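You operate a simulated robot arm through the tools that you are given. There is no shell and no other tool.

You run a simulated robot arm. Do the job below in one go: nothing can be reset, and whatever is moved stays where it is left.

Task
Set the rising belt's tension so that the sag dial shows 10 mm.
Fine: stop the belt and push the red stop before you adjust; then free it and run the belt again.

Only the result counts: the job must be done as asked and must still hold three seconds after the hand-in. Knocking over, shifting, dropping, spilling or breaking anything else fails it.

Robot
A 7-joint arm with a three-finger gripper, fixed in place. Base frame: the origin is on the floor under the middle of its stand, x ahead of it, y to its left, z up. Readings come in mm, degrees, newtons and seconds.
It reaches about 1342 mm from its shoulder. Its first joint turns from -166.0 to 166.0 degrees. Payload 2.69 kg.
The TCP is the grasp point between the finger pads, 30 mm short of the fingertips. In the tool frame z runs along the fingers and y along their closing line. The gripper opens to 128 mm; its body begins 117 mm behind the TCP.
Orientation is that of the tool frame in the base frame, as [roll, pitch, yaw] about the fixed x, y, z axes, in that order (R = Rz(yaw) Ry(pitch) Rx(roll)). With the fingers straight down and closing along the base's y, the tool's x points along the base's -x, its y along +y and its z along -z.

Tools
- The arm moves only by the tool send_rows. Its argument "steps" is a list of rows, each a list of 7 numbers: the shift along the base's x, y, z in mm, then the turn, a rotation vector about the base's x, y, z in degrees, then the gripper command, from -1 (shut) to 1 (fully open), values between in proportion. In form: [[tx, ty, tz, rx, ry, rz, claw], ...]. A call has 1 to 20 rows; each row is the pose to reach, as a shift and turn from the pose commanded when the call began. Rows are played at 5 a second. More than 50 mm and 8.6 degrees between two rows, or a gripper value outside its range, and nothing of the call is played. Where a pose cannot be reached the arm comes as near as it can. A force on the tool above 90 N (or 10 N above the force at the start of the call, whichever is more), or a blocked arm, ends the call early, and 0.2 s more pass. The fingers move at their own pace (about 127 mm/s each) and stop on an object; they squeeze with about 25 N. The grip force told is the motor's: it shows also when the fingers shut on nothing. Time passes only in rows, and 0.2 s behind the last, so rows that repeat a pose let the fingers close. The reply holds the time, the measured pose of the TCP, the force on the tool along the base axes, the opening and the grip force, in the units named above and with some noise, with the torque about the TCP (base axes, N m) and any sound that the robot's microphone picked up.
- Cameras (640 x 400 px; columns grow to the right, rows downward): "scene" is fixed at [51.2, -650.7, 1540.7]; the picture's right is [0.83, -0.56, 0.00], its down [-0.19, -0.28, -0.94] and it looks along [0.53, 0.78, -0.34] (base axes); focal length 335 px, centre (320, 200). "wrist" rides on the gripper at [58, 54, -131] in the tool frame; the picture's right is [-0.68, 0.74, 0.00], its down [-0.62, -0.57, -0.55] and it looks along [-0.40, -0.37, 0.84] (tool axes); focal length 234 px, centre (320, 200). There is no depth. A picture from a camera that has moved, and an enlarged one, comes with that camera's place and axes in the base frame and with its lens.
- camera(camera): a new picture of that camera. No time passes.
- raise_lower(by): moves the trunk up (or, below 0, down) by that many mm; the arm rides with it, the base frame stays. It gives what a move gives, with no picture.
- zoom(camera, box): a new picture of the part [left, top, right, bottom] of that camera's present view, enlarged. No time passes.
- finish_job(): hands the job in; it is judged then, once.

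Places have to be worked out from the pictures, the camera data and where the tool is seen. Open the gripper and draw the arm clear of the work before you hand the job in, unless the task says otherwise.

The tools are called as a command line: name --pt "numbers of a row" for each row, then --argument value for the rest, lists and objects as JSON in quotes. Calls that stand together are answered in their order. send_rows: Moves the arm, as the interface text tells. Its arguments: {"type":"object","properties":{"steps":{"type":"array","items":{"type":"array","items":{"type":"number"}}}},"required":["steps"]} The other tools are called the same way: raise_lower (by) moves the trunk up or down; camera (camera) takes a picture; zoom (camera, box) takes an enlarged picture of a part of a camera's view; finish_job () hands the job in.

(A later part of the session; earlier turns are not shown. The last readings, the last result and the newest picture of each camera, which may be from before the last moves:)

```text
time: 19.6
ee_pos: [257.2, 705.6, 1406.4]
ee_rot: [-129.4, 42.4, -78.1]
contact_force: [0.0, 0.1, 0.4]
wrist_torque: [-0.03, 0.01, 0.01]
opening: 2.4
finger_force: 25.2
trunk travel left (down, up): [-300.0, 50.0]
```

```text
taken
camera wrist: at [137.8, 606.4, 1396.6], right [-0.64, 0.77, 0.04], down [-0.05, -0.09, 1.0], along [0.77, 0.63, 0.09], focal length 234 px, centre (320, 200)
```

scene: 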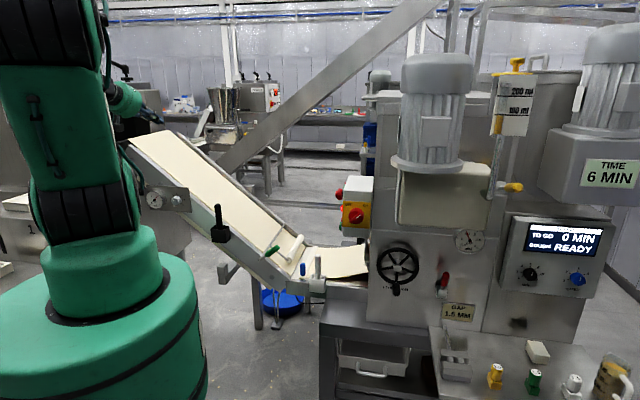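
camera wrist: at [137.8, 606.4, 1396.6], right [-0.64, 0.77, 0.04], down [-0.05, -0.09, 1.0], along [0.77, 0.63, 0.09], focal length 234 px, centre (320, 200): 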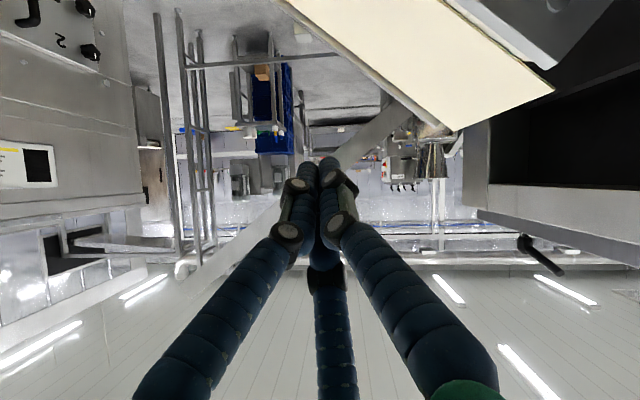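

Room gained. I lower the hand along the plate's front side to get a closer view of dial and knob.

send_rows --pt "-4 7 -43 0 0 0 -1" --pt "-8 14 -86 0 0 0 -1" --pt "-12 21 -129 0 0 0 -1" --pt "-16 28 -172 0 0 0 -1" --pt "-20 35 -215 0 0 0 -1" --pt "-22 40 -256 0 0 0 -1" --pt "-22 40 -256 0 0 0 -1"

camera --camera "wrist"

camera --camera "scene"

```text
time: 20.7
ee_pos: [284.2, 771.6, 1446.9]
ee_rot: [-122.3, 57.7, -76.0]
contact_force: [-0.6, -0.2, -0.6]
wrist_torque: [-0.03, 0.03, 0.04]
opening: 2.4
finger_force: 24.9
trunk travel left (down, up): [-300.0, 50.0]
stopped in row 5: the arm was blocked; the commanded pose is now the measured one
```

```text
taken
camera wrist: at [160.8, 684.8, 1410.5], right [-0.6, 0.76, 0.24], down [-0.08, -0.35, 0.93], along [0.8, 0.54, 0.27], focal length 234 px, centre (320, 200)
```

wrist: 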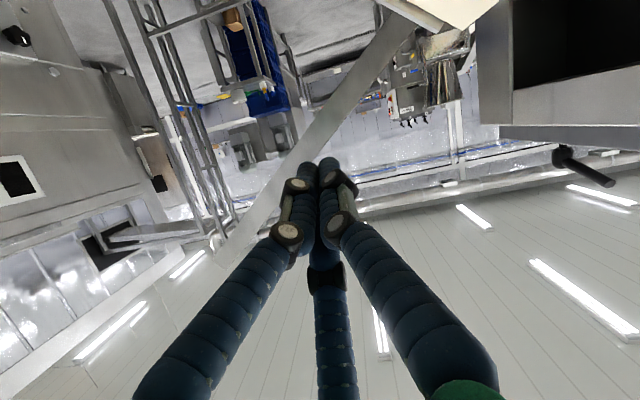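

```text
taken
```

scene: 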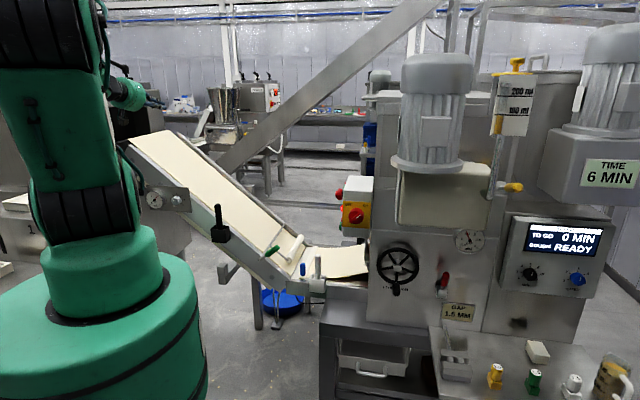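

The arm cannot fold further at that radius; lowering straight down brought the wrist too near the shoulder. I back out to a more extended pose with the hand level, from which I can approach the plate with the wrist further out.

send_rows --pt "30.7 -21.1 -18.4 -0.9 -2.64 -4.62 -1" --pt "61.5 -42.2 -36.8 -1.81 -5.28 -9.25 -1" --pt "92.2 -63.4 -55.1 -2.72 -7.92 -13.87 -1" --pt "123 -84.5 -73.5 -3.62 -10.56 -18.49 -1" --pt "153.7 -105.6 -91.9 -4.53 -13.2 -23.11 -1" --pt "184.5 -126.7 -110.2 -5.43 -15.84 -27.74 -1" --pt "215.2 -147.9 -128.6 -6.34 -18.48 -32.36 -1" --pt "246 -169 -147 -7.24 -21.12 -36.98 -1" --pt "246 -169 -147 -7.24 -21.12 -36.98 -1"

camera --camera "scene"

```text
time: 22.7
ee_pos: [524.6, 600.8, 1301.3]
ee_rot: [-90.3, 47.2, -87.2]
contact_force: [0.7, 0.9, 0.0]
wrist_torque: [-0.02, -0.01, 0.03]
opening: 2.3
finger_force: 25.2
trunk travel left (down, up): [-300.0, 50.0]
```

```text
taken
```

scene: 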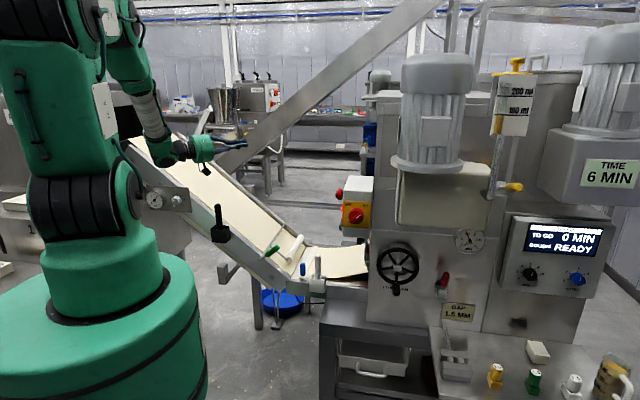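

Recovered with the hand level. I now lower to 1200 and sweep the hand round to face the plate, keeping the wrist well out from the shoulder.

send_rows --pt "0 0 -48 0 0 0 -1" --pt "0 0 -96 0 0 0 -1" --pt "-24.2 30.7 -100 0 0 5.31 -1" --pt "-50.5 60.5 -100 0 0 10.63 -1" --pt "-79.3 89.8 -100 0 0 15.94 -1" --pt "-110.6 118.2 -100 0 0 21.25 -1" --pt "-144.2 145.6 -100 0 0 26.56 -1" --pt "-180.1 171.8 -100 0 0 31.88 -1" --pt "-180.1 171.8 -100 0 0 31.88 -1"

camera --camera "scene"

camera --camera "wrist"

```text
time: 24.7
ee_pos: [346.3, 775.3, 1200.6]
ee_rot: [-90.3, 47.2, -55.2]
contact_force: [0.5, 0.0, 0.1]
wrist_torque: [0.0, 0.0, 0.01]
opening: 2.5
finger_force: 25.3
trunk travel left (down, up): [-300.0, 50.0]
```

```text
taken
```

scene: 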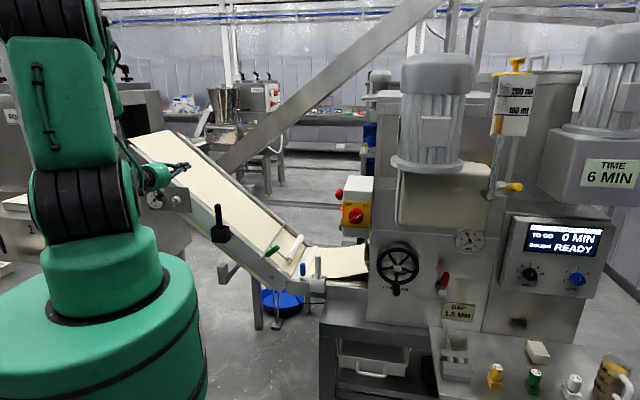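

```text
taken
camera wrist: at [236.3, 699.5, 1119.5], right [-0.57, 0.82, 0.0], down [-0.45, -0.31, 0.84], along [0.69, 0.48, 0.55], focal length 234 px, centre (320, 200)
```

wrist: 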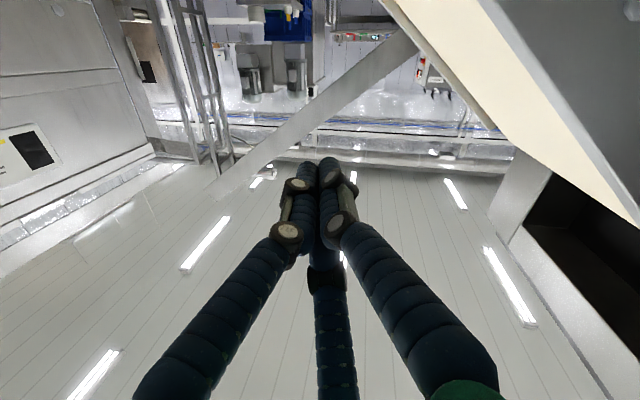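

Good progress. I finish the yaw to about 45° and lower in front of the knob, tips about 45 mm off it, to view dial and knob from close.

send_rows --pt "-31.7 10.2 0 0 0 3.5 -1" --pt "-63.4 20.4 0 0 0 7.1 -1" --pt "-95.1 30.6 0 0 0 10.6 -1" --pt "-95.1 30.6 -35 0 0 10.6 -1" --pt "-95.1 30.6 -70 0 0 10.6 -1" --pt "-95.1 30.6 -105 0 0 10.6 -1" --pt "-95.1 30.6 -140 0 0 10.6 -1" --pt "-95.1 30.6 -140 0 0 10.6 -1"

camera --camera "scene"

camera --camera "wrist"

```text
time: 26.7
ee_pos: [298.3, 802.0, 1082.2]
ee_rot: [-88.4, 48.3, -46.5]
contact_force: [-0.2, -0.8, 0.2]
wrist_torque: [-0.02, 0.03, 0.07]
opening: 2.2
finger_force: 24.7
trunk travel left (down, up): [-300.0, 50.0]
stopped in row 8: the arm was blocked; the commanded pose is now the measured one
```

```text
taken
```

scene: 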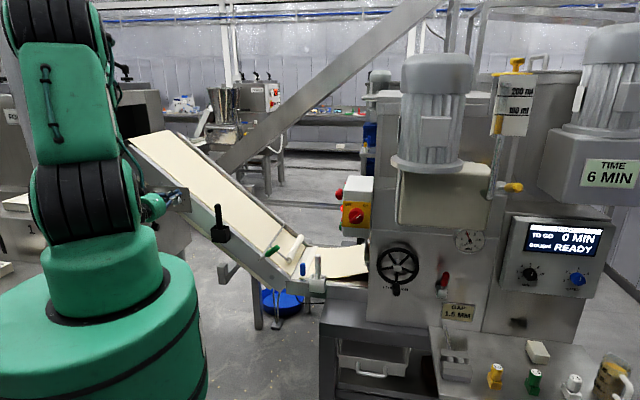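

```text
taken
camera wrist: at [200.3, 713.8, 999.5], right [-0.67, 0.74, 0.02], down [-0.41, -0.39, 0.83], along [0.62, 0.55, 0.56], focal length 234 px, centre (320, 200)
```

wrist: 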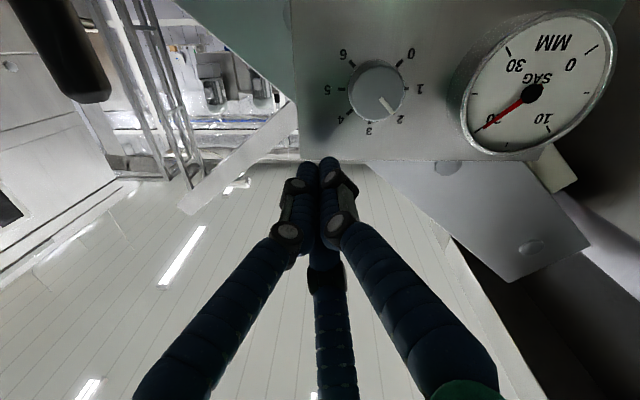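

The view shows knob (pointer just past 2 toward 3?) and sag dial at 20 well, but the arm was blocked again. I zoom for details of both the plate and the arm.

zoom --camera "wrist" --box '[300, 0, 620, 200]'

zoom --camera "scene" --box '[0, 0, 256, 160]'

zoom --camera "scene" --box '[60, 140, 252, 260]'

```text
2.00 times, centred on (460, 100) of wrist
camera zoom: at [200.3, 713.8, 999.5], right [-0.67, 0.74, 0.02], down [-0.41, -0.39, 0.83], along [0.62, 0.55, 0.56], focal length 468 px, centre (40, 400)
```

zoom: 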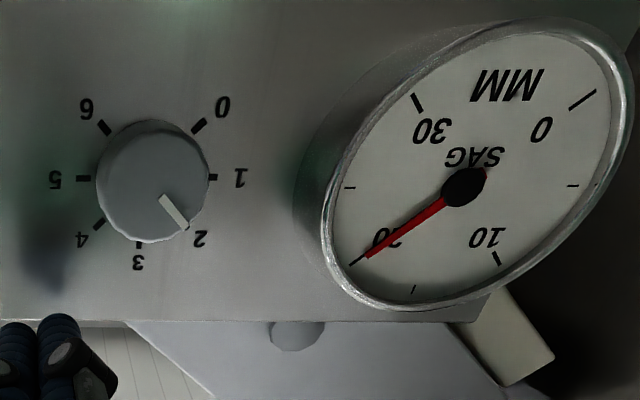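

```text
2.50 times, centred on (128, 80) of scene
camera zoom: at [51.2, -650.7, 1540.7], right [0.83, -0.56, 0.0], down [-0.19, -0.28, -0.94], along [0.53, 0.78, -0.34], focal length 839 px, centre (800, 500)
```

zoom: 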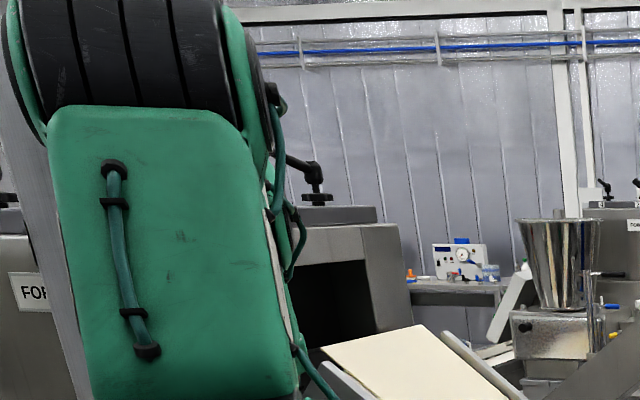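

```text
3.33 times, centred on (156, 200) of scene
camera zoom: at [51.2, -650.7, 1540.7], right [0.83, -0.56, 0.0], down [-0.19, -0.28, -0.94], along [0.53, 0.78, -0.34], focal length 1118 px, centre (867, 200)
```

zoom: 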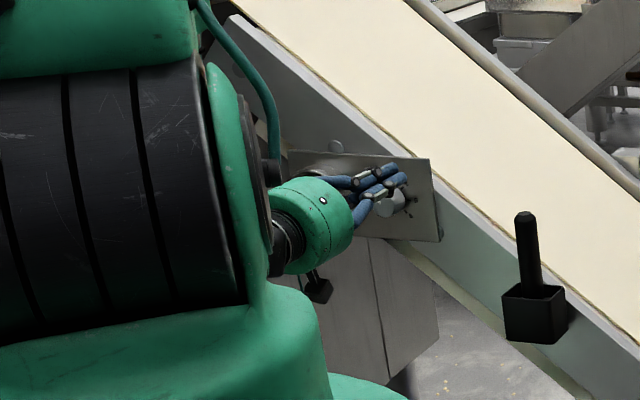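

Knob pointer sits at 2 with sag at 20 and the scale runs 0–6. The knob's centre on the plate refines to (318, 874, 1030). The final grip pose is further out than here, so I open the fingers, square the hand up to 45°, and lower to the knob's height while still 35 mm from the plate.

send_rows --pt "0 0 0 0 0 0 1" --pt "0 0 0 -0.7 0 1.3 1" --pt "0 0 -17 -1.47 0.07 2.68 1" --pt "0 0 -34 -1.47 0.07 2.68 1" --pt "0 0 -51 -1.47 0.07 2.68 1" --pt "0 0 -51 -1.47 0.07 2.68 1"

camera --camera "wrist"

zoom --camera "scene" --box '[60, 140, 252, 260]'

```text
time: 28.1
ee_pos: [294.0, 808.9, 1042.2]
ee_rot: [-89.0, 47.8, -44.1]
contact_force: [0.0, -0.1, -0.1]
wrist_torque: [0.02, 0.01, 0.03]
opening: 128.2
finger_force: 0.1
trunk travel left (down, up): [-300.0, 50.0]
```

```text
taken
camera wrist: at [201.6, 715.0, 960.3], right [-0.71, 0.7, 0.01], down [-0.39, -0.4, 0.83], along [0.59, 0.59, 0.56], focal length 234 px, centre (320, 200)
```

wrist: 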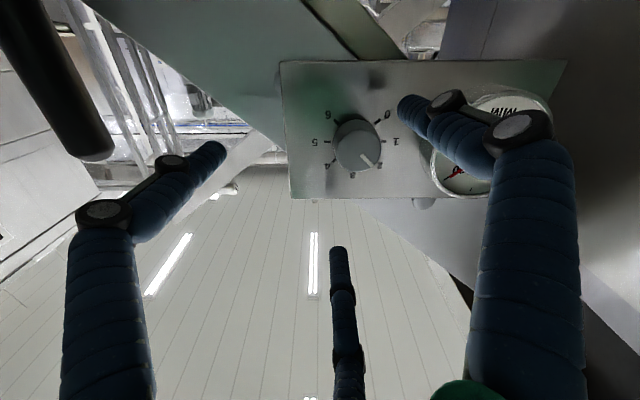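

```text
3.33 times, centred on (156, 200) of scene
camera zoom: at [51.2, -650.7, 1540.7], right [0.83, -0.56, 0.0], down [-0.19, -0.28, -0.94], along [0.53, 0.78, -0.34], focal length 1118 px, centre (867, 200)
```

zoom: 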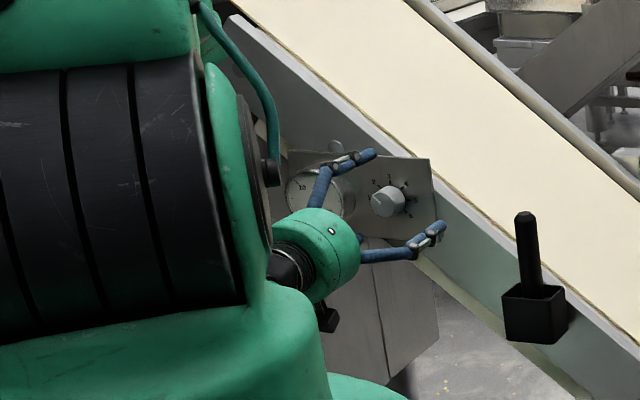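

The hand is level with the knob and facing the plate; there's some lag from the tight fold. I move half of the remaining way toward the knob and check alignment.

send_rows --pt "-1 8 0 0 0 0 1" --pt "-1.5 16 -0.3 0 0 0 1" --pt "-2 24 -0.6 0 0 0 1" --pt "-2 24 -0.6 0 0 0 1"

camera --camera "wrist"

zoom --camera "scene" --box '[116, 160, 212, 220]'

```text
time: 29.3
ee_pos: [316.5, 835.0, 1066.1]
ee_rot: [-87.1, 48.9, -44.0]
contact_force: [0.0, -0.2, -0.1]
wrist_torque: [-0.01, -0.02, 0.01]
opening: 128.0
finger_force: 0.1
trunk travel left (down, up): [-300.0, 50.0]
stopped in row 4: the arm was blocked; the commanded pose is now the measured one
```

```text
taken
camera wrist: at [220.3, 746.8, 981.6], right [-0.69, 0.72, 0.03], down [-0.4, -0.41, 0.82], along [0.6, 0.55, 0.58], focal length 234 px, centre (320, 200)
```

wrist: 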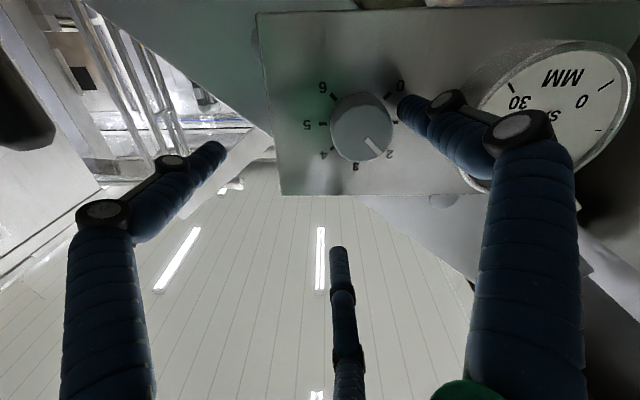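

```text
6.67 times, centred on (164, 190) of scene
camera zoom: at [51.2, -650.7, 1540.7], right [0.83, -0.56, 0.0], down [-0.19, -0.28, -0.94], along [0.53, 0.78, -0.34], focal length 2236 px, centre (1360, 267)
```

zoom: 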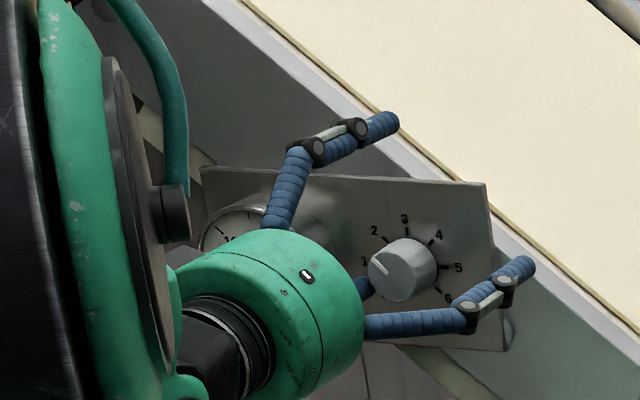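

The blocking fits the first joint's limit: the wrist's azimuth can't go past about 82°. Yawing the hand to ~51° (6° off the plate's normal) keeps the wrist inside, so I retreat a little along -y, turn to 51°, and come down to knob height.

send_rows --pt "-2 -14 0 -0.84 0.03 2.39 1" --pt "-5 -28 0 -1.67 0.06 4.77 1" --pt "-8 -40 -8 -2.51 0.09 7.16 1" --pt "-10 -40 -22 -2.51 0.09 7.16 1" --pt "-11.5 -40 -35.6 -2.51 0.09 7.16 1" --pt "-11.5 -40 -35.6 -2.51 0.09 7.16 1" --pt "-11.5 -40 -35.6 -2.51 0.09 7.16 1"

camera --camera "wrist"

```text
time: 30.9
ee_pos: [296.8, 794.3, 1028.3]
ee_rot: [-90.1, 47.2, -38.8]
contact_force: [-0.5, 0.2, -0.6]
wrist_torque: [-0.02, 0.0, 0.05]
opening: 128.0
finger_force: 0.0
trunk travel left (down, up): [-300.0, 50.0]
```

```text
taken
camera wrist: at [214.4, 691.1, 948.1], right [-0.78, 0.63, 0.0], down [-0.35, -0.42, 0.84], along [0.52, 0.65, 0.55], focal length 234 px, centre (320, 200)
```

wrist: 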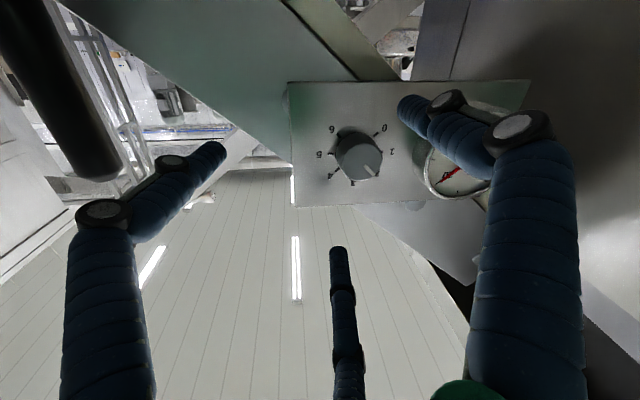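

Orientation now matches. I hold a moment to see the settled position.

send_rows --pt "0 0 0 0 0 0 1" --pt "0 0 0 0 0 0 1"

zoom --camera "wrist" --box '[270, 60, 510, 210]'

```text
time: 31.5
ee_pos: [297.7, 794.5, 1028.7]
ee_rot: [-90.1, 47.2, -38.7]
contact_force: [-0.2, 0.9, 0.0]
wrist_torque: [0.02, -0.02, 0.0]
opening: 127.9
finger_force: 0.1
trunk travel left (down, up): [-300.0, 50.0]
```

```text
2.67 times, centred on (390, 135) of wrist
camera zoom: at [214.4, 691.3, 948.1], right [-0.78, 0.63, 0.0], down [-0.35, -0.42, 0.84], along [0.52, 0.65, 0.55], focal length 624 px, centre (133, 373)
```

zoom: 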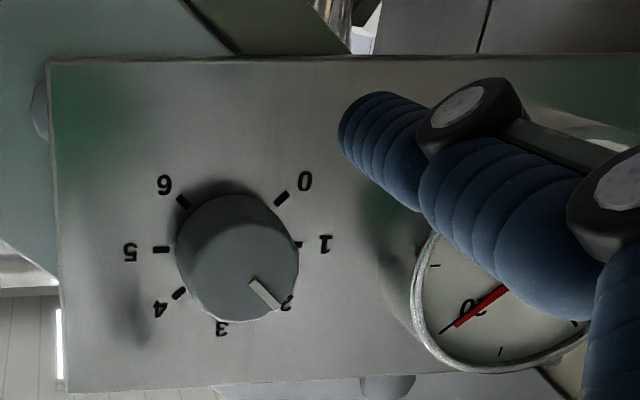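

The knob centre agrees at (317.5, 874, 1031) and the plate normal is about 45.5°. I advance 52 mm (mostly +y) so the open fingers straddle the knob with tips about 6 mm from the plate, in two stages.

send_rows --pt "-0.6 10.5 0.6 0 0 0 1" --pt "-1.1 21 1.2 0 0 0 1" --pt "-1.7 31.5 1.8 0 0 0 1" --pt "-1.7 31.5 1.8 0 0 0 1"

camera --camera "wrist"

zoom --camera "scene" --box '[116, 160, 212, 220]'

```text
time: 32.5
ee_pos: [296.3, 827.3, 1030.8]
ee_rot: [-90.1, 47.2, -38.8]
contact_force: [-0.1, -0.1, -0.5]
wrist_torque: [0.02, 0.04, -0.01]
opening: 127.9
finger_force: 0.1
trunk travel left (down, up): [-300.0, 50.0]
```

```text
taken
camera wrist: at [212.9, 723.8, 950.5], right [-0.78, 0.63, 0.0], down [-0.35, -0.43, 0.84], along [0.52, 0.65, 0.55], focal length 234 px, centre (320, 200)
```

wrist: 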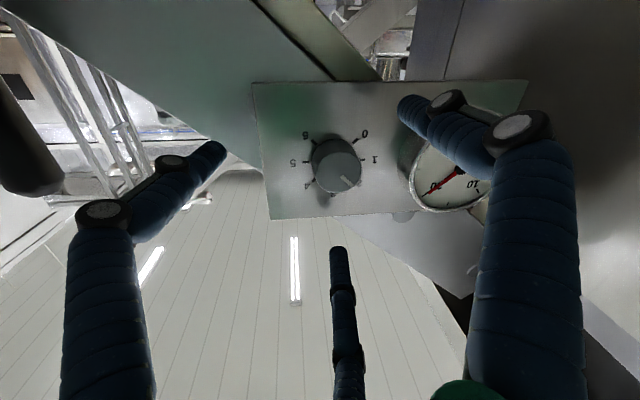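

```text
6.67 times, centred on (164, 190) of scene
camera zoom: at [51.2, -650.7, 1540.7], right [0.83, -0.56, 0.0], down [-0.19, -0.28, -0.94], along [0.53, 0.78, -0.34], focal length 2236 px, centre (1360, 267)
```

zoom: 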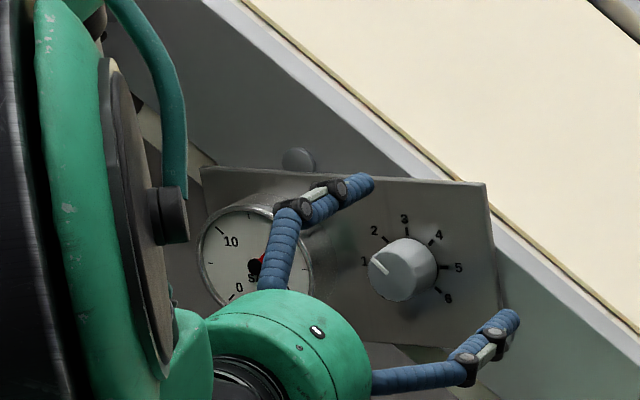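

Tracking is accurate now. I go the remaining 19 mm.

send_rows --pt "-0.6 6.5 0 0 0 0 1" --pt "-1.2 13 0 0 0 0 1" --pt "-1.8 19 0.2 0 0 0 1" --pt "-1.8 19 0.2 0 0 0 1"

camera --camera "wrist"

zoom --camera "scene" --box '[116, 160, 212, 220]'

```text
time: 33.5
ee_pos: [295.3, 845.3, 1030.1]
ee_rot: [-90.1, 47.1, -38.8]
contact_force: [0.1, -0.4, 0.3]
wrist_torque: [0.01, 0.01, 0.0]
opening: 128.0
finger_force: 0.1
trunk travel left (down, up): [-300.0, 50.0]
```

```text
taken
camera wrist: at [212.1, 741.1, 950.1], right [-0.78, 0.63, -0.01], down [-0.35, -0.42, 0.84], along [0.52, 0.65, 0.55], focal length 234 px, centre (320, 200)
```

wrist: 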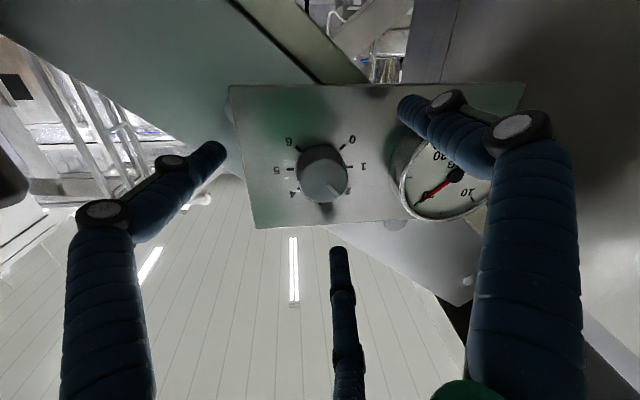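

```text
6.67 times, centred on (164, 190) of scene
camera zoom: at [51.2, -650.7, 1540.7], right [0.83, -0.56, 0.0], down [-0.19, -0.28, -0.94], along [0.53, 0.78, -0.34], focal length 2236 px, centre (1360, 267)
```

zoom: 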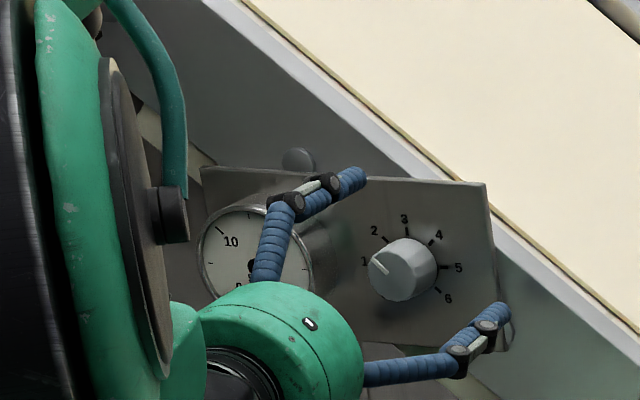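

The fingers straddle the knob and it is centred on the tool axis. I close partly first and look.

send_rows --pt "0 0 0 0 0 0 0.2" --pt "0 0 0 0 0 0 -0.15" --pt "0 0 0 0 0 0 -0.15"

zoom --camera "wrist" --box '[200, 90, 520, 290]'

zoom --camera "scene" --box '[116, 160, 212, 220]'

```text
time: 34.3
ee_pos: [294.6, 844.1, 1030.4]
ee_rot: [-90.1, 47.1, -38.7]
contact_force: [0.4, -0.1, 0.3]
wrist_torque: [-0.01, 0.01, 0.0]
opening: 54.6
finger_force: 0.0
trunk travel left (down, up): [-300.0, 50.0]
```

```text
2.00 times, centred on (360, 190) of wrist
camera zoom: at [212.1, 741.0, 950.1], right [-0.78, 0.63, 0.0], down [-0.35, -0.42, 0.84], along [0.52, 0.65, 0.55], focal length 468 px, centre (240, 220)
```

zoom: 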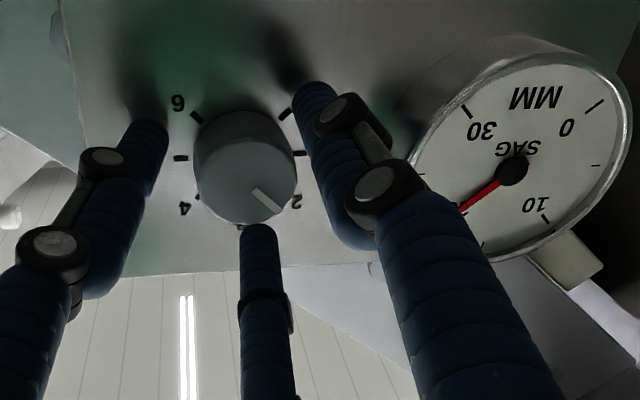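

```text
6.67 times, centred on (164, 190) of scene
camera zoom: at [51.2, -650.7, 1540.7], right [0.83, -0.56, 0.0], down [-0.19, -0.28, -0.94], along [0.53, 0.78, -0.34], focal length 2236 px, centre (1360, 267)
```

zoom: 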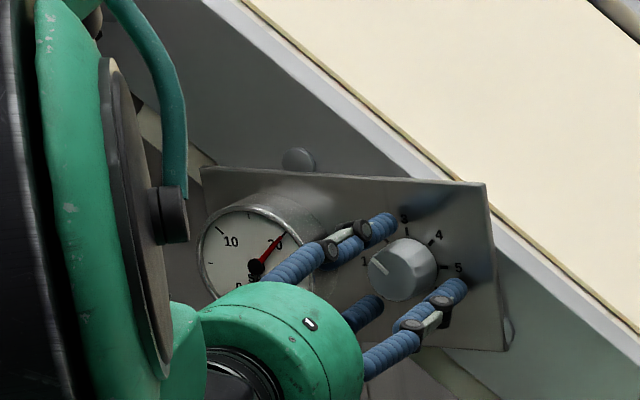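

Fingers are well placed around the knob, and both cameras can still see the dial. Now I close onto the knob.

send_rows --pt "0 0 0 0 0 0 -0.4" --pt "0 0 0 0 0 0 -1" --pt "0 0 0 0 0 0 -1"

zoom --camera "wrist" --box '[200, 90, 520, 290]'

zoom --camera "scene" --box '[116, 160, 212, 220]'

```text
time: 35.1
ee_pos: [295.1, 846.2, 1031.2]
ee_rot: [-89.9, 47.2, -38.6]
contact_force: [-7.0, 6.8, 7.0]
wrist_torque: [0.29, -0.24, 0.16]
opening: 36.3
finger_force: 45.2
trunk travel left (down, up): [-300.0, 50.0]
```

```text
2.00 times, centred on (360, 190) of wrist
camera zoom: at [211.4, 742.0, 951.2], right [-0.78, 0.62, 0.0], down [-0.35, -0.43, 0.84], along [0.52, 0.65, 0.55], focal length 468 px, centre (240, 220)
```

zoom: 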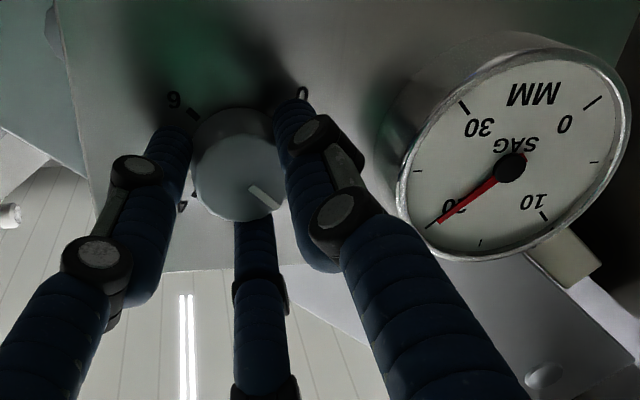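

```text
6.67 times, centred on (164, 190) of scene
camera zoom: at [51.2, -650.7, 1540.7], right [0.83, -0.56, 0.0], down [-0.19, -0.28, -0.94], along [0.53, 0.78, -0.34], focal length 2236 px, centre (1360, 267)
```

zoom: 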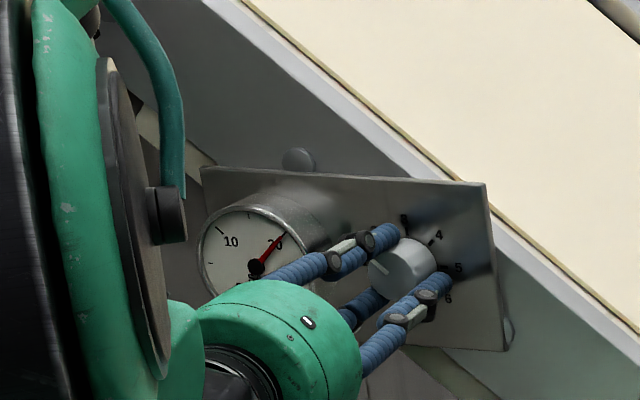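

The knob is gripped (36 mm opening). I turn it 15° clockwise about the knob axis and see how the sag needle responds.

send_rows --pt "0 0 -0.3 3.5 3.57 0 -1" --pt "0 0 -0.6 7 7.14 0 -1" --pt "-0.1 0.1 -0.9 10.5 10.71 0 -1" --pt "-0.1 0.1 -0.9 10.5 10.71 0 -1"

zoom --camera "wrist" --box '[200, 90, 520, 290]'

zoom --camera "scene" --box '[140, 180, 188, 210]'

```text
time: 36.1
ee_pos: [294.1, 846.0, 1030.9]
ee_rot: [-86.9, 62.2, -36.2]
contact_force: [-18.2, -1.9, 11.9]
wrist_torque: [0.39, -0.35, 0.13]
opening: 36.2
finger_force: 45.0
trunk travel left (down, up): [-300.0, 50.0]
```

```text
2.00 times, centred on (360, 190) of wrist
camera zoom: at [196.2, 756.8, 949.8], right [-0.76, 0.6, 0.25], down [-0.19, -0.58, 0.79], along [0.62, 0.55, 0.55], focal length 468 px, centre (240, 220)
```

zoom: 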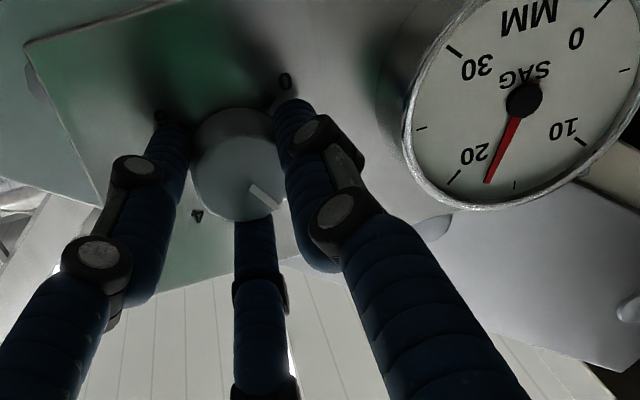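

```text
13.33 times, centred on (164, 195) of scene
camera zoom: at [51.2, -650.7, 1540.7], right [0.83, -0.56, 0.0], down [-0.19, -0.28, -0.94], along [0.53, 0.78, -0.34], focal length 4473 px, centre (2400, 267)
```

zoom: 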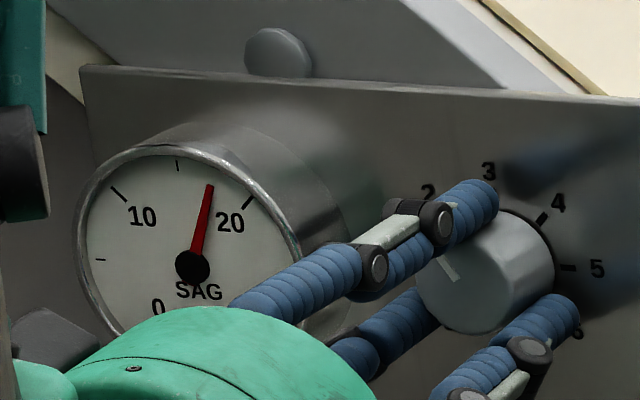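

A 15° turn brought the sag from 20 to about 17, so higher numbers tighten the belt. I keep turning 20° more, easing the small side force.

send_rows --pt "-0.4 0 0 3.5 3.57 0 -1" --pt "-0.8 0.1 0 7 7.14 0 -1" --pt "-1.2 0.1 0 10.5 10.71 0 -1" --pt "-1.2 0.2 0 14 14.28 0 -1" --pt "-1.2 0.2 0 14 14.28 0 -1"

zoom --camera "wrist" --box '[200, 90, 520, 290]'

zoom --camera "scene" --box '[140, 180, 188, 210]'

```text
time: 37.3
ee_pos: [294.0, 845.3, 1030.5]
ee_rot: [-68.3, 81.4, -18.2]
contact_force: [-45.6, -6.9, -12.9]
wrist_torque: [-0.49, 0.42, 0.65]
opening: 36.5
finger_force: 45.2
trunk travel left (down, up): [-300.0, 50.0]
```

```text
2.00 times, centred on (360, 190) of wrist
camera zoom: at [176.6, 776.3, 956.6], right [-0.65, 0.5, 0.57], down [-0.01, -0.75, 0.66], along [0.76, 0.42, 0.5], focal length 468 px, centre (240, 220)
```

zoom: 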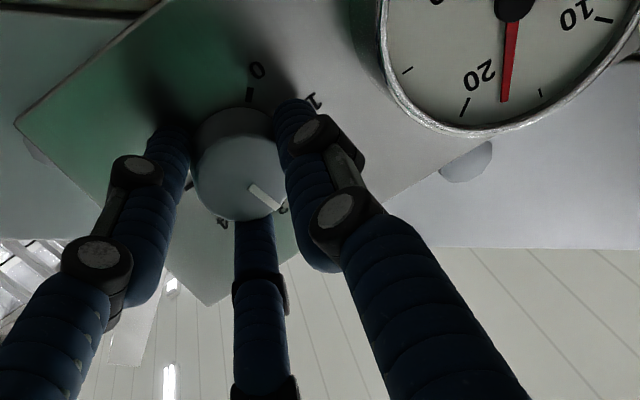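

```text
13.33 times, centred on (164, 195) of scene
camera zoom: at [51.2, -650.7, 1540.7], right [0.83, -0.56, 0.0], down [-0.19, -0.28, -0.94], along [0.53, 0.78, -0.34], focal length 4473 px, centre (2400, 267)
```

zoom: 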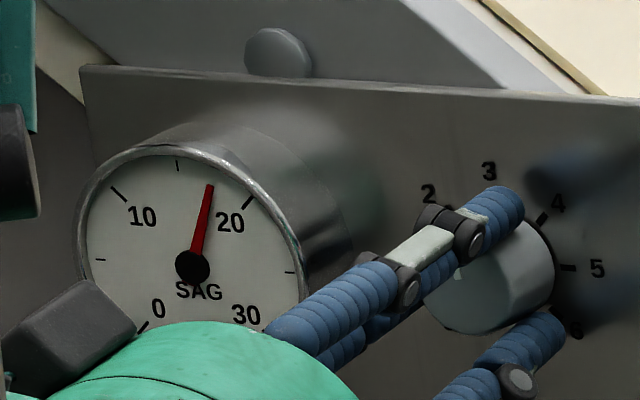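

The knob turned with the fingers but the needle hasn't moved further; the dial may lag. I relieve the side load slightly, hold for a second, and re-read.

send_rows --pt "-1.2 -0.2 -0.5 0 0 0 -1" --pt "-2.4 -0.4 -1 0 0 0 -1" --pt "-2.4 -0.4 -1 0 0 0 -1" --pt "-2.4 -0.4 -1 0 0 0 -1" --pt "-2.4 -0.4 -1 0 0 0 -1"

zoom --camera "scene" --box '[140, 180, 188, 210]'

camera --camera "wrist"

```text
time: 38.5
ee_pos: [294.2, 845.7, 1029.3]
ee_rot: [-67.5, 81.4, -17.7]
contact_force: [-39.9, 11.1, -8.1]
wrist_torque: [-0.59, 0.41, 0.74]
opening: 36.6
finger_force: 45.2
trunk travel left (down, up): [-300.0, 50.0]
```

```text
13.33 times, centred on (164, 195) of scene
camera zoom: at [51.2, -650.7, 1540.7], right [0.83, -0.56, 0.0], down [-0.19, -0.28, -0.94], along [0.53, 0.78, -0.34], focal length 4473 px, centre (2400, 267)
```

zoom: 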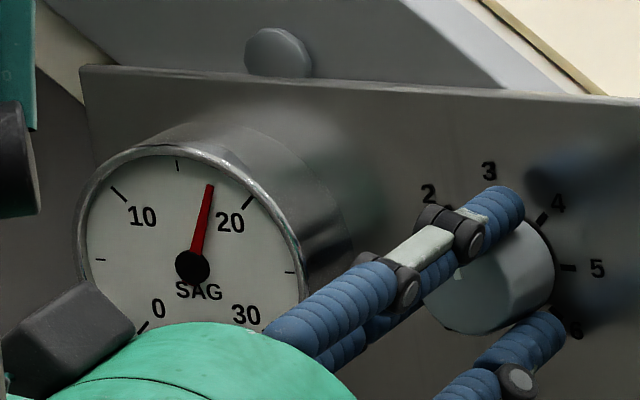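

```text
taken
camera wrist: at [176.6, 776.7, 956.3], right [-0.65, 0.5, 0.57], down [-0.01, -0.75, 0.66], along [0.76, 0.42, 0.5], focal length 234 px, centre (320, 200)
```

wrist: 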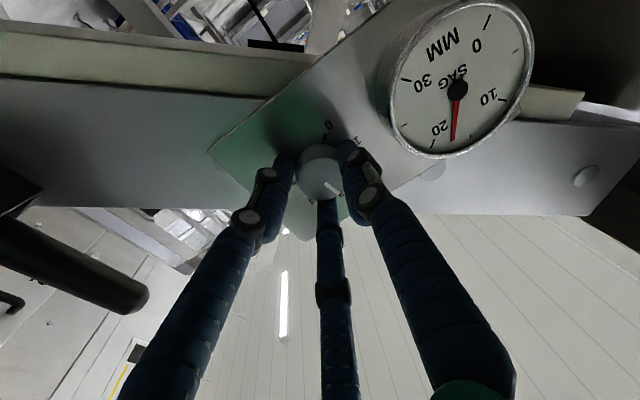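

The needle holds at about 17. I zoom in tightly on the knob to read the pointer's true angle.

zoom --camera "scene" --box '[168, 190, 184, 206]'

zoom --camera "wrist" --box '[270, 110, 382, 210]'

zoom --camera "wrist" --box '[380, 0, 540, 160]'

```text
16.00 times, centred on (176, 198) of scene
camera zoom: at [51.2, -650.7, 1540.7], right [0.83, -0.56, 0.0], down [-0.19, -0.28, -0.94], along [0.53, 0.78, -0.34], focal length 5367 px, centre (2624, 232)
```

zoom: 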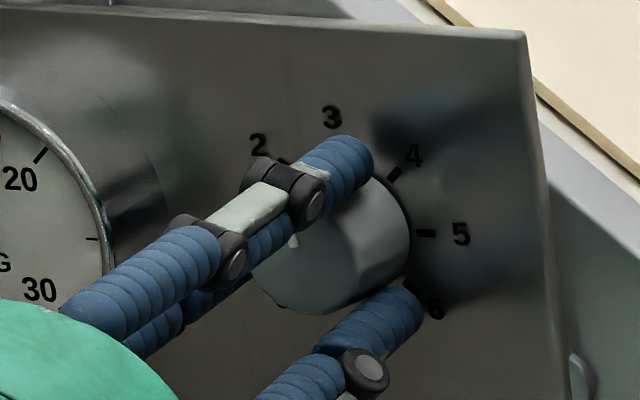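

```text
4.00 times, centred on (326, 160) of wrist
camera zoom: at [176.6, 776.7, 956.3], right [-0.65, 0.5, 0.57], down [-0.01, -0.75, 0.66], along [0.76, 0.42, 0.5], focal length 937 px, centre (296, 360)
```

zoom: 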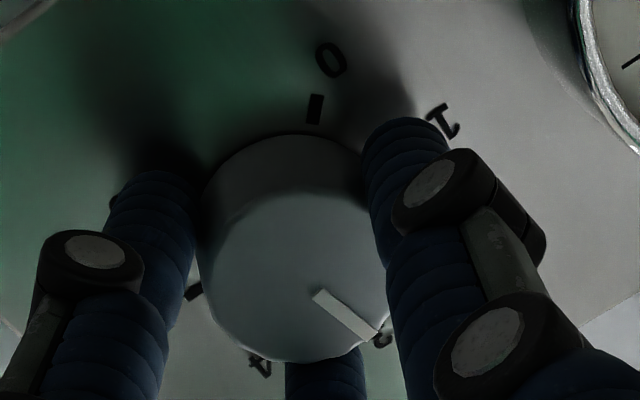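

```text
2.50 times, centred on (460, 80) of wrist
camera zoom: at [176.6, 776.7, 956.3], right [-0.65, 0.5, 0.57], down [-0.01, -0.75, 0.66], along [0.76, 0.42, 0.5], focal length 585 px, centre (-30, 500)
```

zoom: 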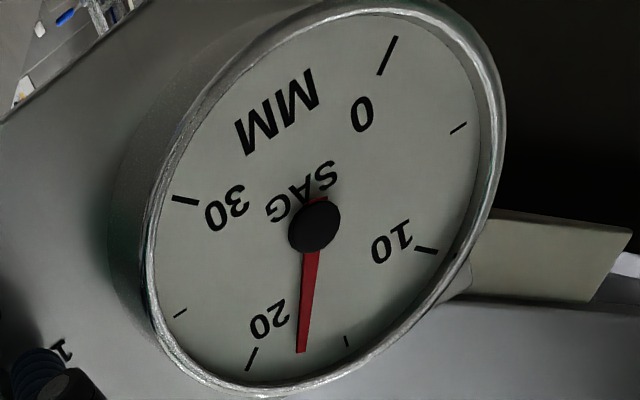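

The pointer now reads about 2.8–2.9 while sag reads 17. I turn another 10° to see how the dial behaves.

send_rows --pt "0 0 0 3.5 3.57 0.5 -1" --pt "0 0 0 7 7.14 1 -1" --pt "0 0 0 7 7.14 1 -1"

zoom --camera "scene" --box '[140, 180, 188, 210]'

zoom --camera "wrist" --box '[270, 110, 382, 210]'

```text
time: 39.3
ee_pos: [293.8, 846.8, 1031.1]
ee_rot: [26.4, 85.3, 77.0]
contact_force: [-2.5, 19.3, -11.4]
wrist_torque: [-0.51, 0.43, -0.59]
opening: 36.3
finger_force: 44.6
trunk travel left (down, up): [-300.0, 50.0]
```

```text
13.33 times, centred on (164, 195) of scene
camera zoom: at [51.2, -650.7, 1540.7], right [0.83, -0.56, 0.0], down [-0.19, -0.28, -0.94], along [0.53, 0.78, -0.34], focal length 4473 px, centre (2400, 267)
```

zoom: 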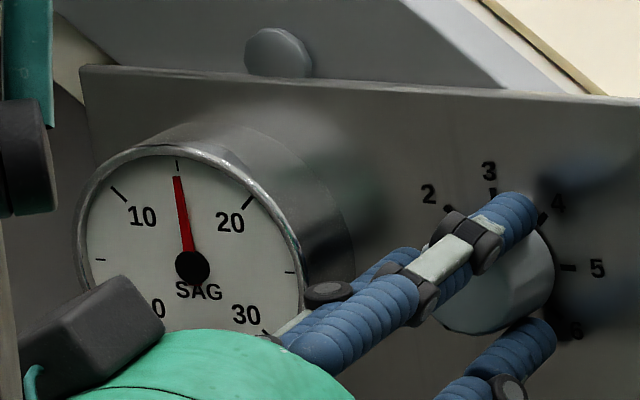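

```text
4.00 times, centred on (326, 160) of wrist
camera zoom: at [169.2, 783.5, 963.1], right [-0.58, 0.41, 0.7], down [0.08, -0.83, 0.55], along [0.81, 0.37, 0.45], focal length 937 px, centre (296, 360)
```

zoom: 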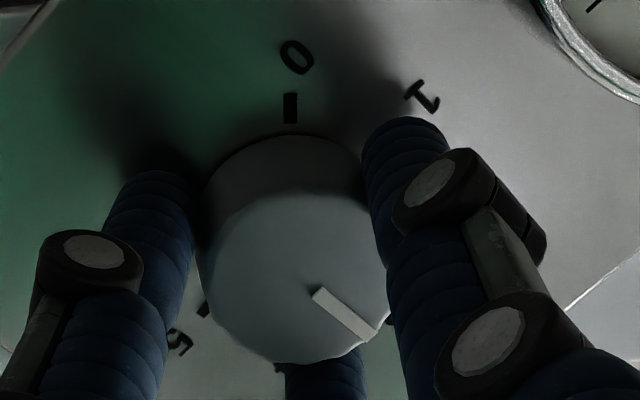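

Now sag reads 15 with the knob at 3: it steps in half-number detents, 5 mm per number, so 10 mm needs the knob at 4. I'll ratchet: open a little, roll the hand back 45°, and regrip for another 45°.

send_rows --pt "0 0 0 0 0 0 -0.1" --pt "0 0 0 0 0 0 0.05" --pt "0 0 0 0 0 0 0.05" --pt "0.7 0.3 0.5 -5.25 -5.36 -0.17 0.05" --pt "1.3 0.5 1 -10.5 -10.72 -0.33 0.05" --pt "2 0.8 1.5 -15.75 -16.1 -0.5 0.05" --pt "2.7 1.1 2 -21 -21.4 -0.67 0.05" --pt "3.3 1.3 2.5 -26.25 -26.8 -0.83 0.05" --pt "4 1.6 2.9 -31.5 -32.13 -1 0.05" --pt "4 1.6 2.9 -31.5 -32.13 -1 0.05"

camera --camera "wrist"

zoom --camera "scene" --box '[140, 180, 188, 210]'

```text
time: 41.5
ee_pos: [292.8, 848.2, 1031.6]
ee_rot: [-90.5, 47.0, -39.0]
contact_force: [0.4, 0.0, 0.9]
wrist_torque: [0.0, 0.0, 0.0]
opening: 67.0
finger_force: 0.1
trunk travel left (down, up): [-300.0, 50.0]
```

```text
taken
camera wrist: at [210.1, 744.5, 952.4], right [-0.78, 0.63, -0.01], down [-0.34, -0.42, 0.84], along [0.52, 0.66, 0.54], focal length 234 px, centre (320, 200)
```

wrist: 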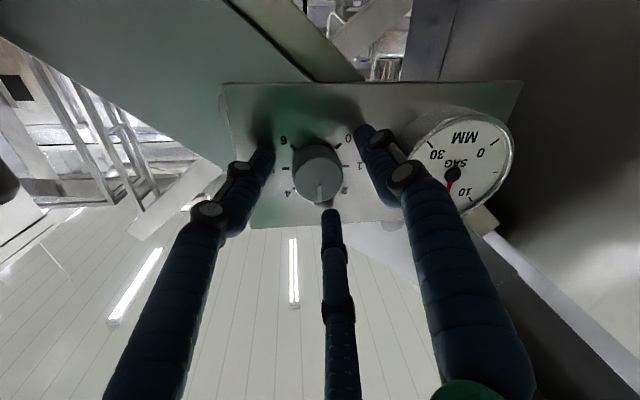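

```text
13.33 times, centred on (164, 195) of scene
camera zoom: at [51.2, -650.7, 1540.7], right [0.83, -0.56, 0.0], down [-0.19, -0.28, -0.94], along [0.53, 0.78, -0.34], focal length 4473 px, centre (2400, 267)
```

zoom: 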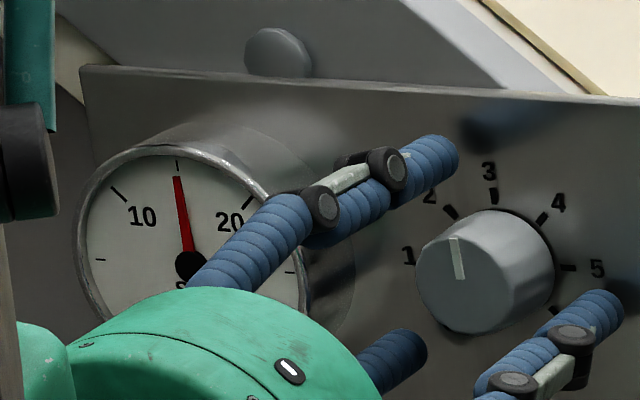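

The knob sits at 3, sag 15. I regrip with a tiny centring shift.

send_rows --pt "1 -1 0 0 0 0 -0.15" --pt "1 -1 0 0 0 0 -1" --pt "1 -1 0 0 0 0 -1" --pt "1 -1 0 0 0 0 -1"

zoom --camera "wrist" --box '[200, 90, 520, 290]'

```text
time: 42.5
ee_pos: [295.7, 846.6, 1032.4]
ee_rot: [-90.5, 47.1, -39.0]
contact_force: [-4.3, 2.5, -0.1]
wrist_torque: [0.32, -0.25, -0.19]
opening: 36.5
finger_force: 45.0
trunk travel left (down, up): [-300.0, 50.0]
```

```text
2.00 times, centred on (360, 190) of wrist
camera zoom: at [212.1, 743.2, 952.2], right [-0.78, 0.63, 0.0], down [-0.34, -0.42, 0.84], along [0.52, 0.66, 0.54], focal length 468 px, centre (240, 220)
```

zoom: 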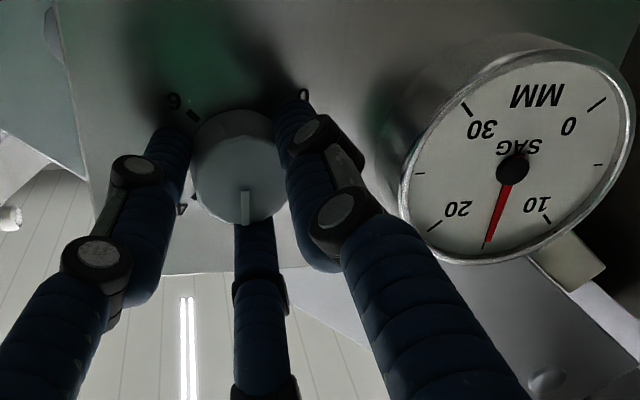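

Good, centred grip with little side force. I turn 25° clockwise first.

send_rows --pt "0 0 0 3.5 3.57 0 -1" --pt "-0.2 0 -0.2 7 7.14 0.1 -1" --pt "-0.4 0 -0.3 10.5 10.71 0.2 -1" --pt "-0.6 0 -0.4 14 14.28 0.4 -1" --pt "-0.8 0 -0.5 17.5 17.85 0.5 -1" --pt "-0.8 0 -0.5 17.5 17.85 0.5 -1"

zoom --camera "scene" --box '[140, 180, 188, 210]'

camera --camera "wrist"

```text
time: 43.9
ee_pos: [294.9, 845.9, 1030.9]
ee_rot: [-83.0, 72.0, -32.1]
contact_force: [1.0, 3.9, -2.6]
wrist_torque: [0.14, -0.15, -0.5]
opening: 36.8
finger_force: 45.2
trunk travel left (down, up): [-300.0, 50.0]
```

```text
13.33 times, centred on (164, 195) of scene
camera zoom: at [51.2, -650.7, 1540.7], right [0.83, -0.56, 0.0], down [-0.19, -0.28, -0.94], along [0.53, 0.78, -0.34], focal length 4473 px, centre (2400, 267)
```

zoom: 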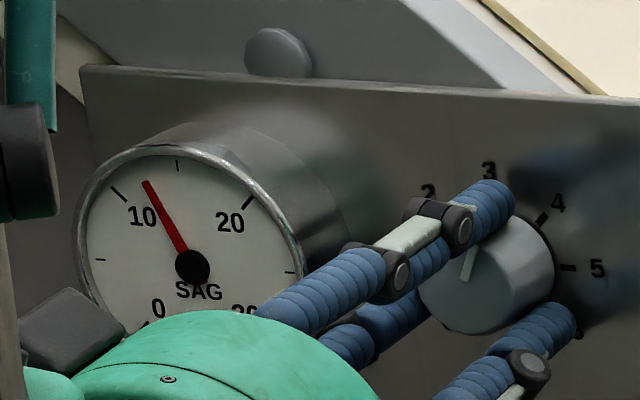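

```text
taken
camera wrist: at [187.9, 766.8, 952.6], right [-0.72, 0.56, 0.42], down [-0.09, -0.67, 0.74], along [0.69, 0.49, 0.53], focal length 234 px, centre (320, 200)
```

wrist: 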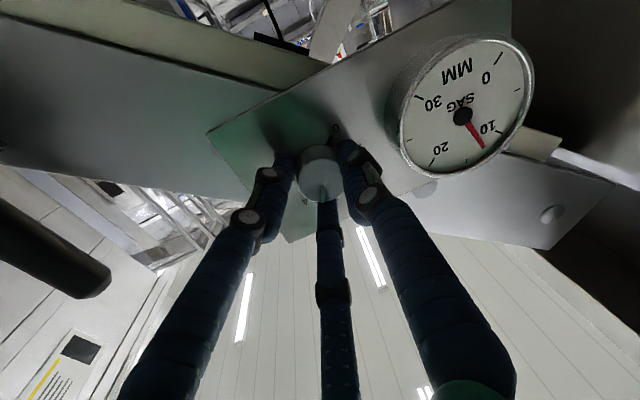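

The sag is at about 12.5, knob at 3.5. I turn another 20°.

send_rows --pt "-0.2 0 0 3.5 3.57 0.2 -1" --pt "-0.4 0 0 7 7.14 0.5 -1" --pt "-0.5 0 0 10.5 10.71 0.8 -1" --pt "-0.6 0 0 14 14.28 1.2 -1" --pt "-0.6 0 0 14 14.28 1.2 -1"

zoom --camera "scene" --box '[140, 180, 188, 210]'

camera --camera "wrist"

```text
time: 45.1
ee_pos: [295.9, 848.3, 1029.6]
ee_rot: [26.0, 85.5, 77.4]
contact_force: [-2.6, 10.4, -7.7]
wrist_torque: [-0.12, 0.11, -0.29]
opening: 36.9
finger_force: 45.1
trunk travel left (down, up): [-300.0, 50.0]
```

```text
13.33 times, centred on (164, 195) of scene
camera zoom: at [51.2, -650.7, 1540.7], right [0.83, -0.56, 0.0], down [-0.19, -0.28, -0.94], along [0.53, 0.78, -0.34], focal length 4473 px, centre (2400, 267)
```

zoom: 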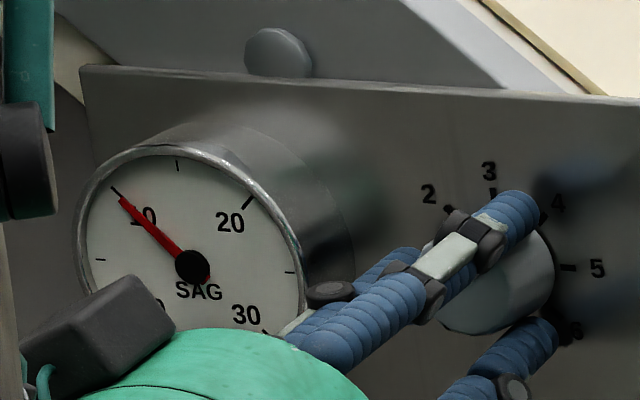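

```text
taken
camera wrist: at [171.3, 782.0, 963.0], right [-0.59, 0.41, 0.7], down [0.09, -0.83, 0.56], along [0.8, 0.39, 0.45], focal length 234 px, centre (320, 200)
```

wrist: 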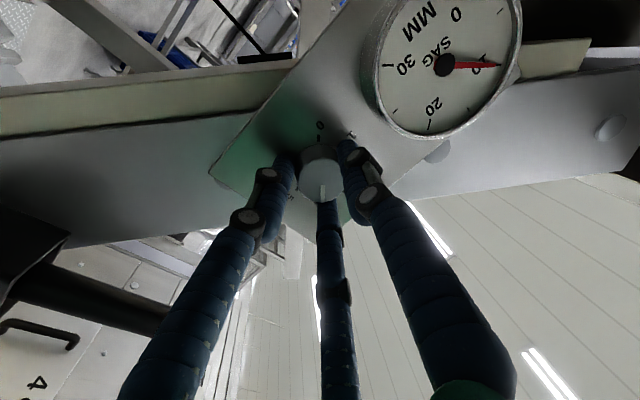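

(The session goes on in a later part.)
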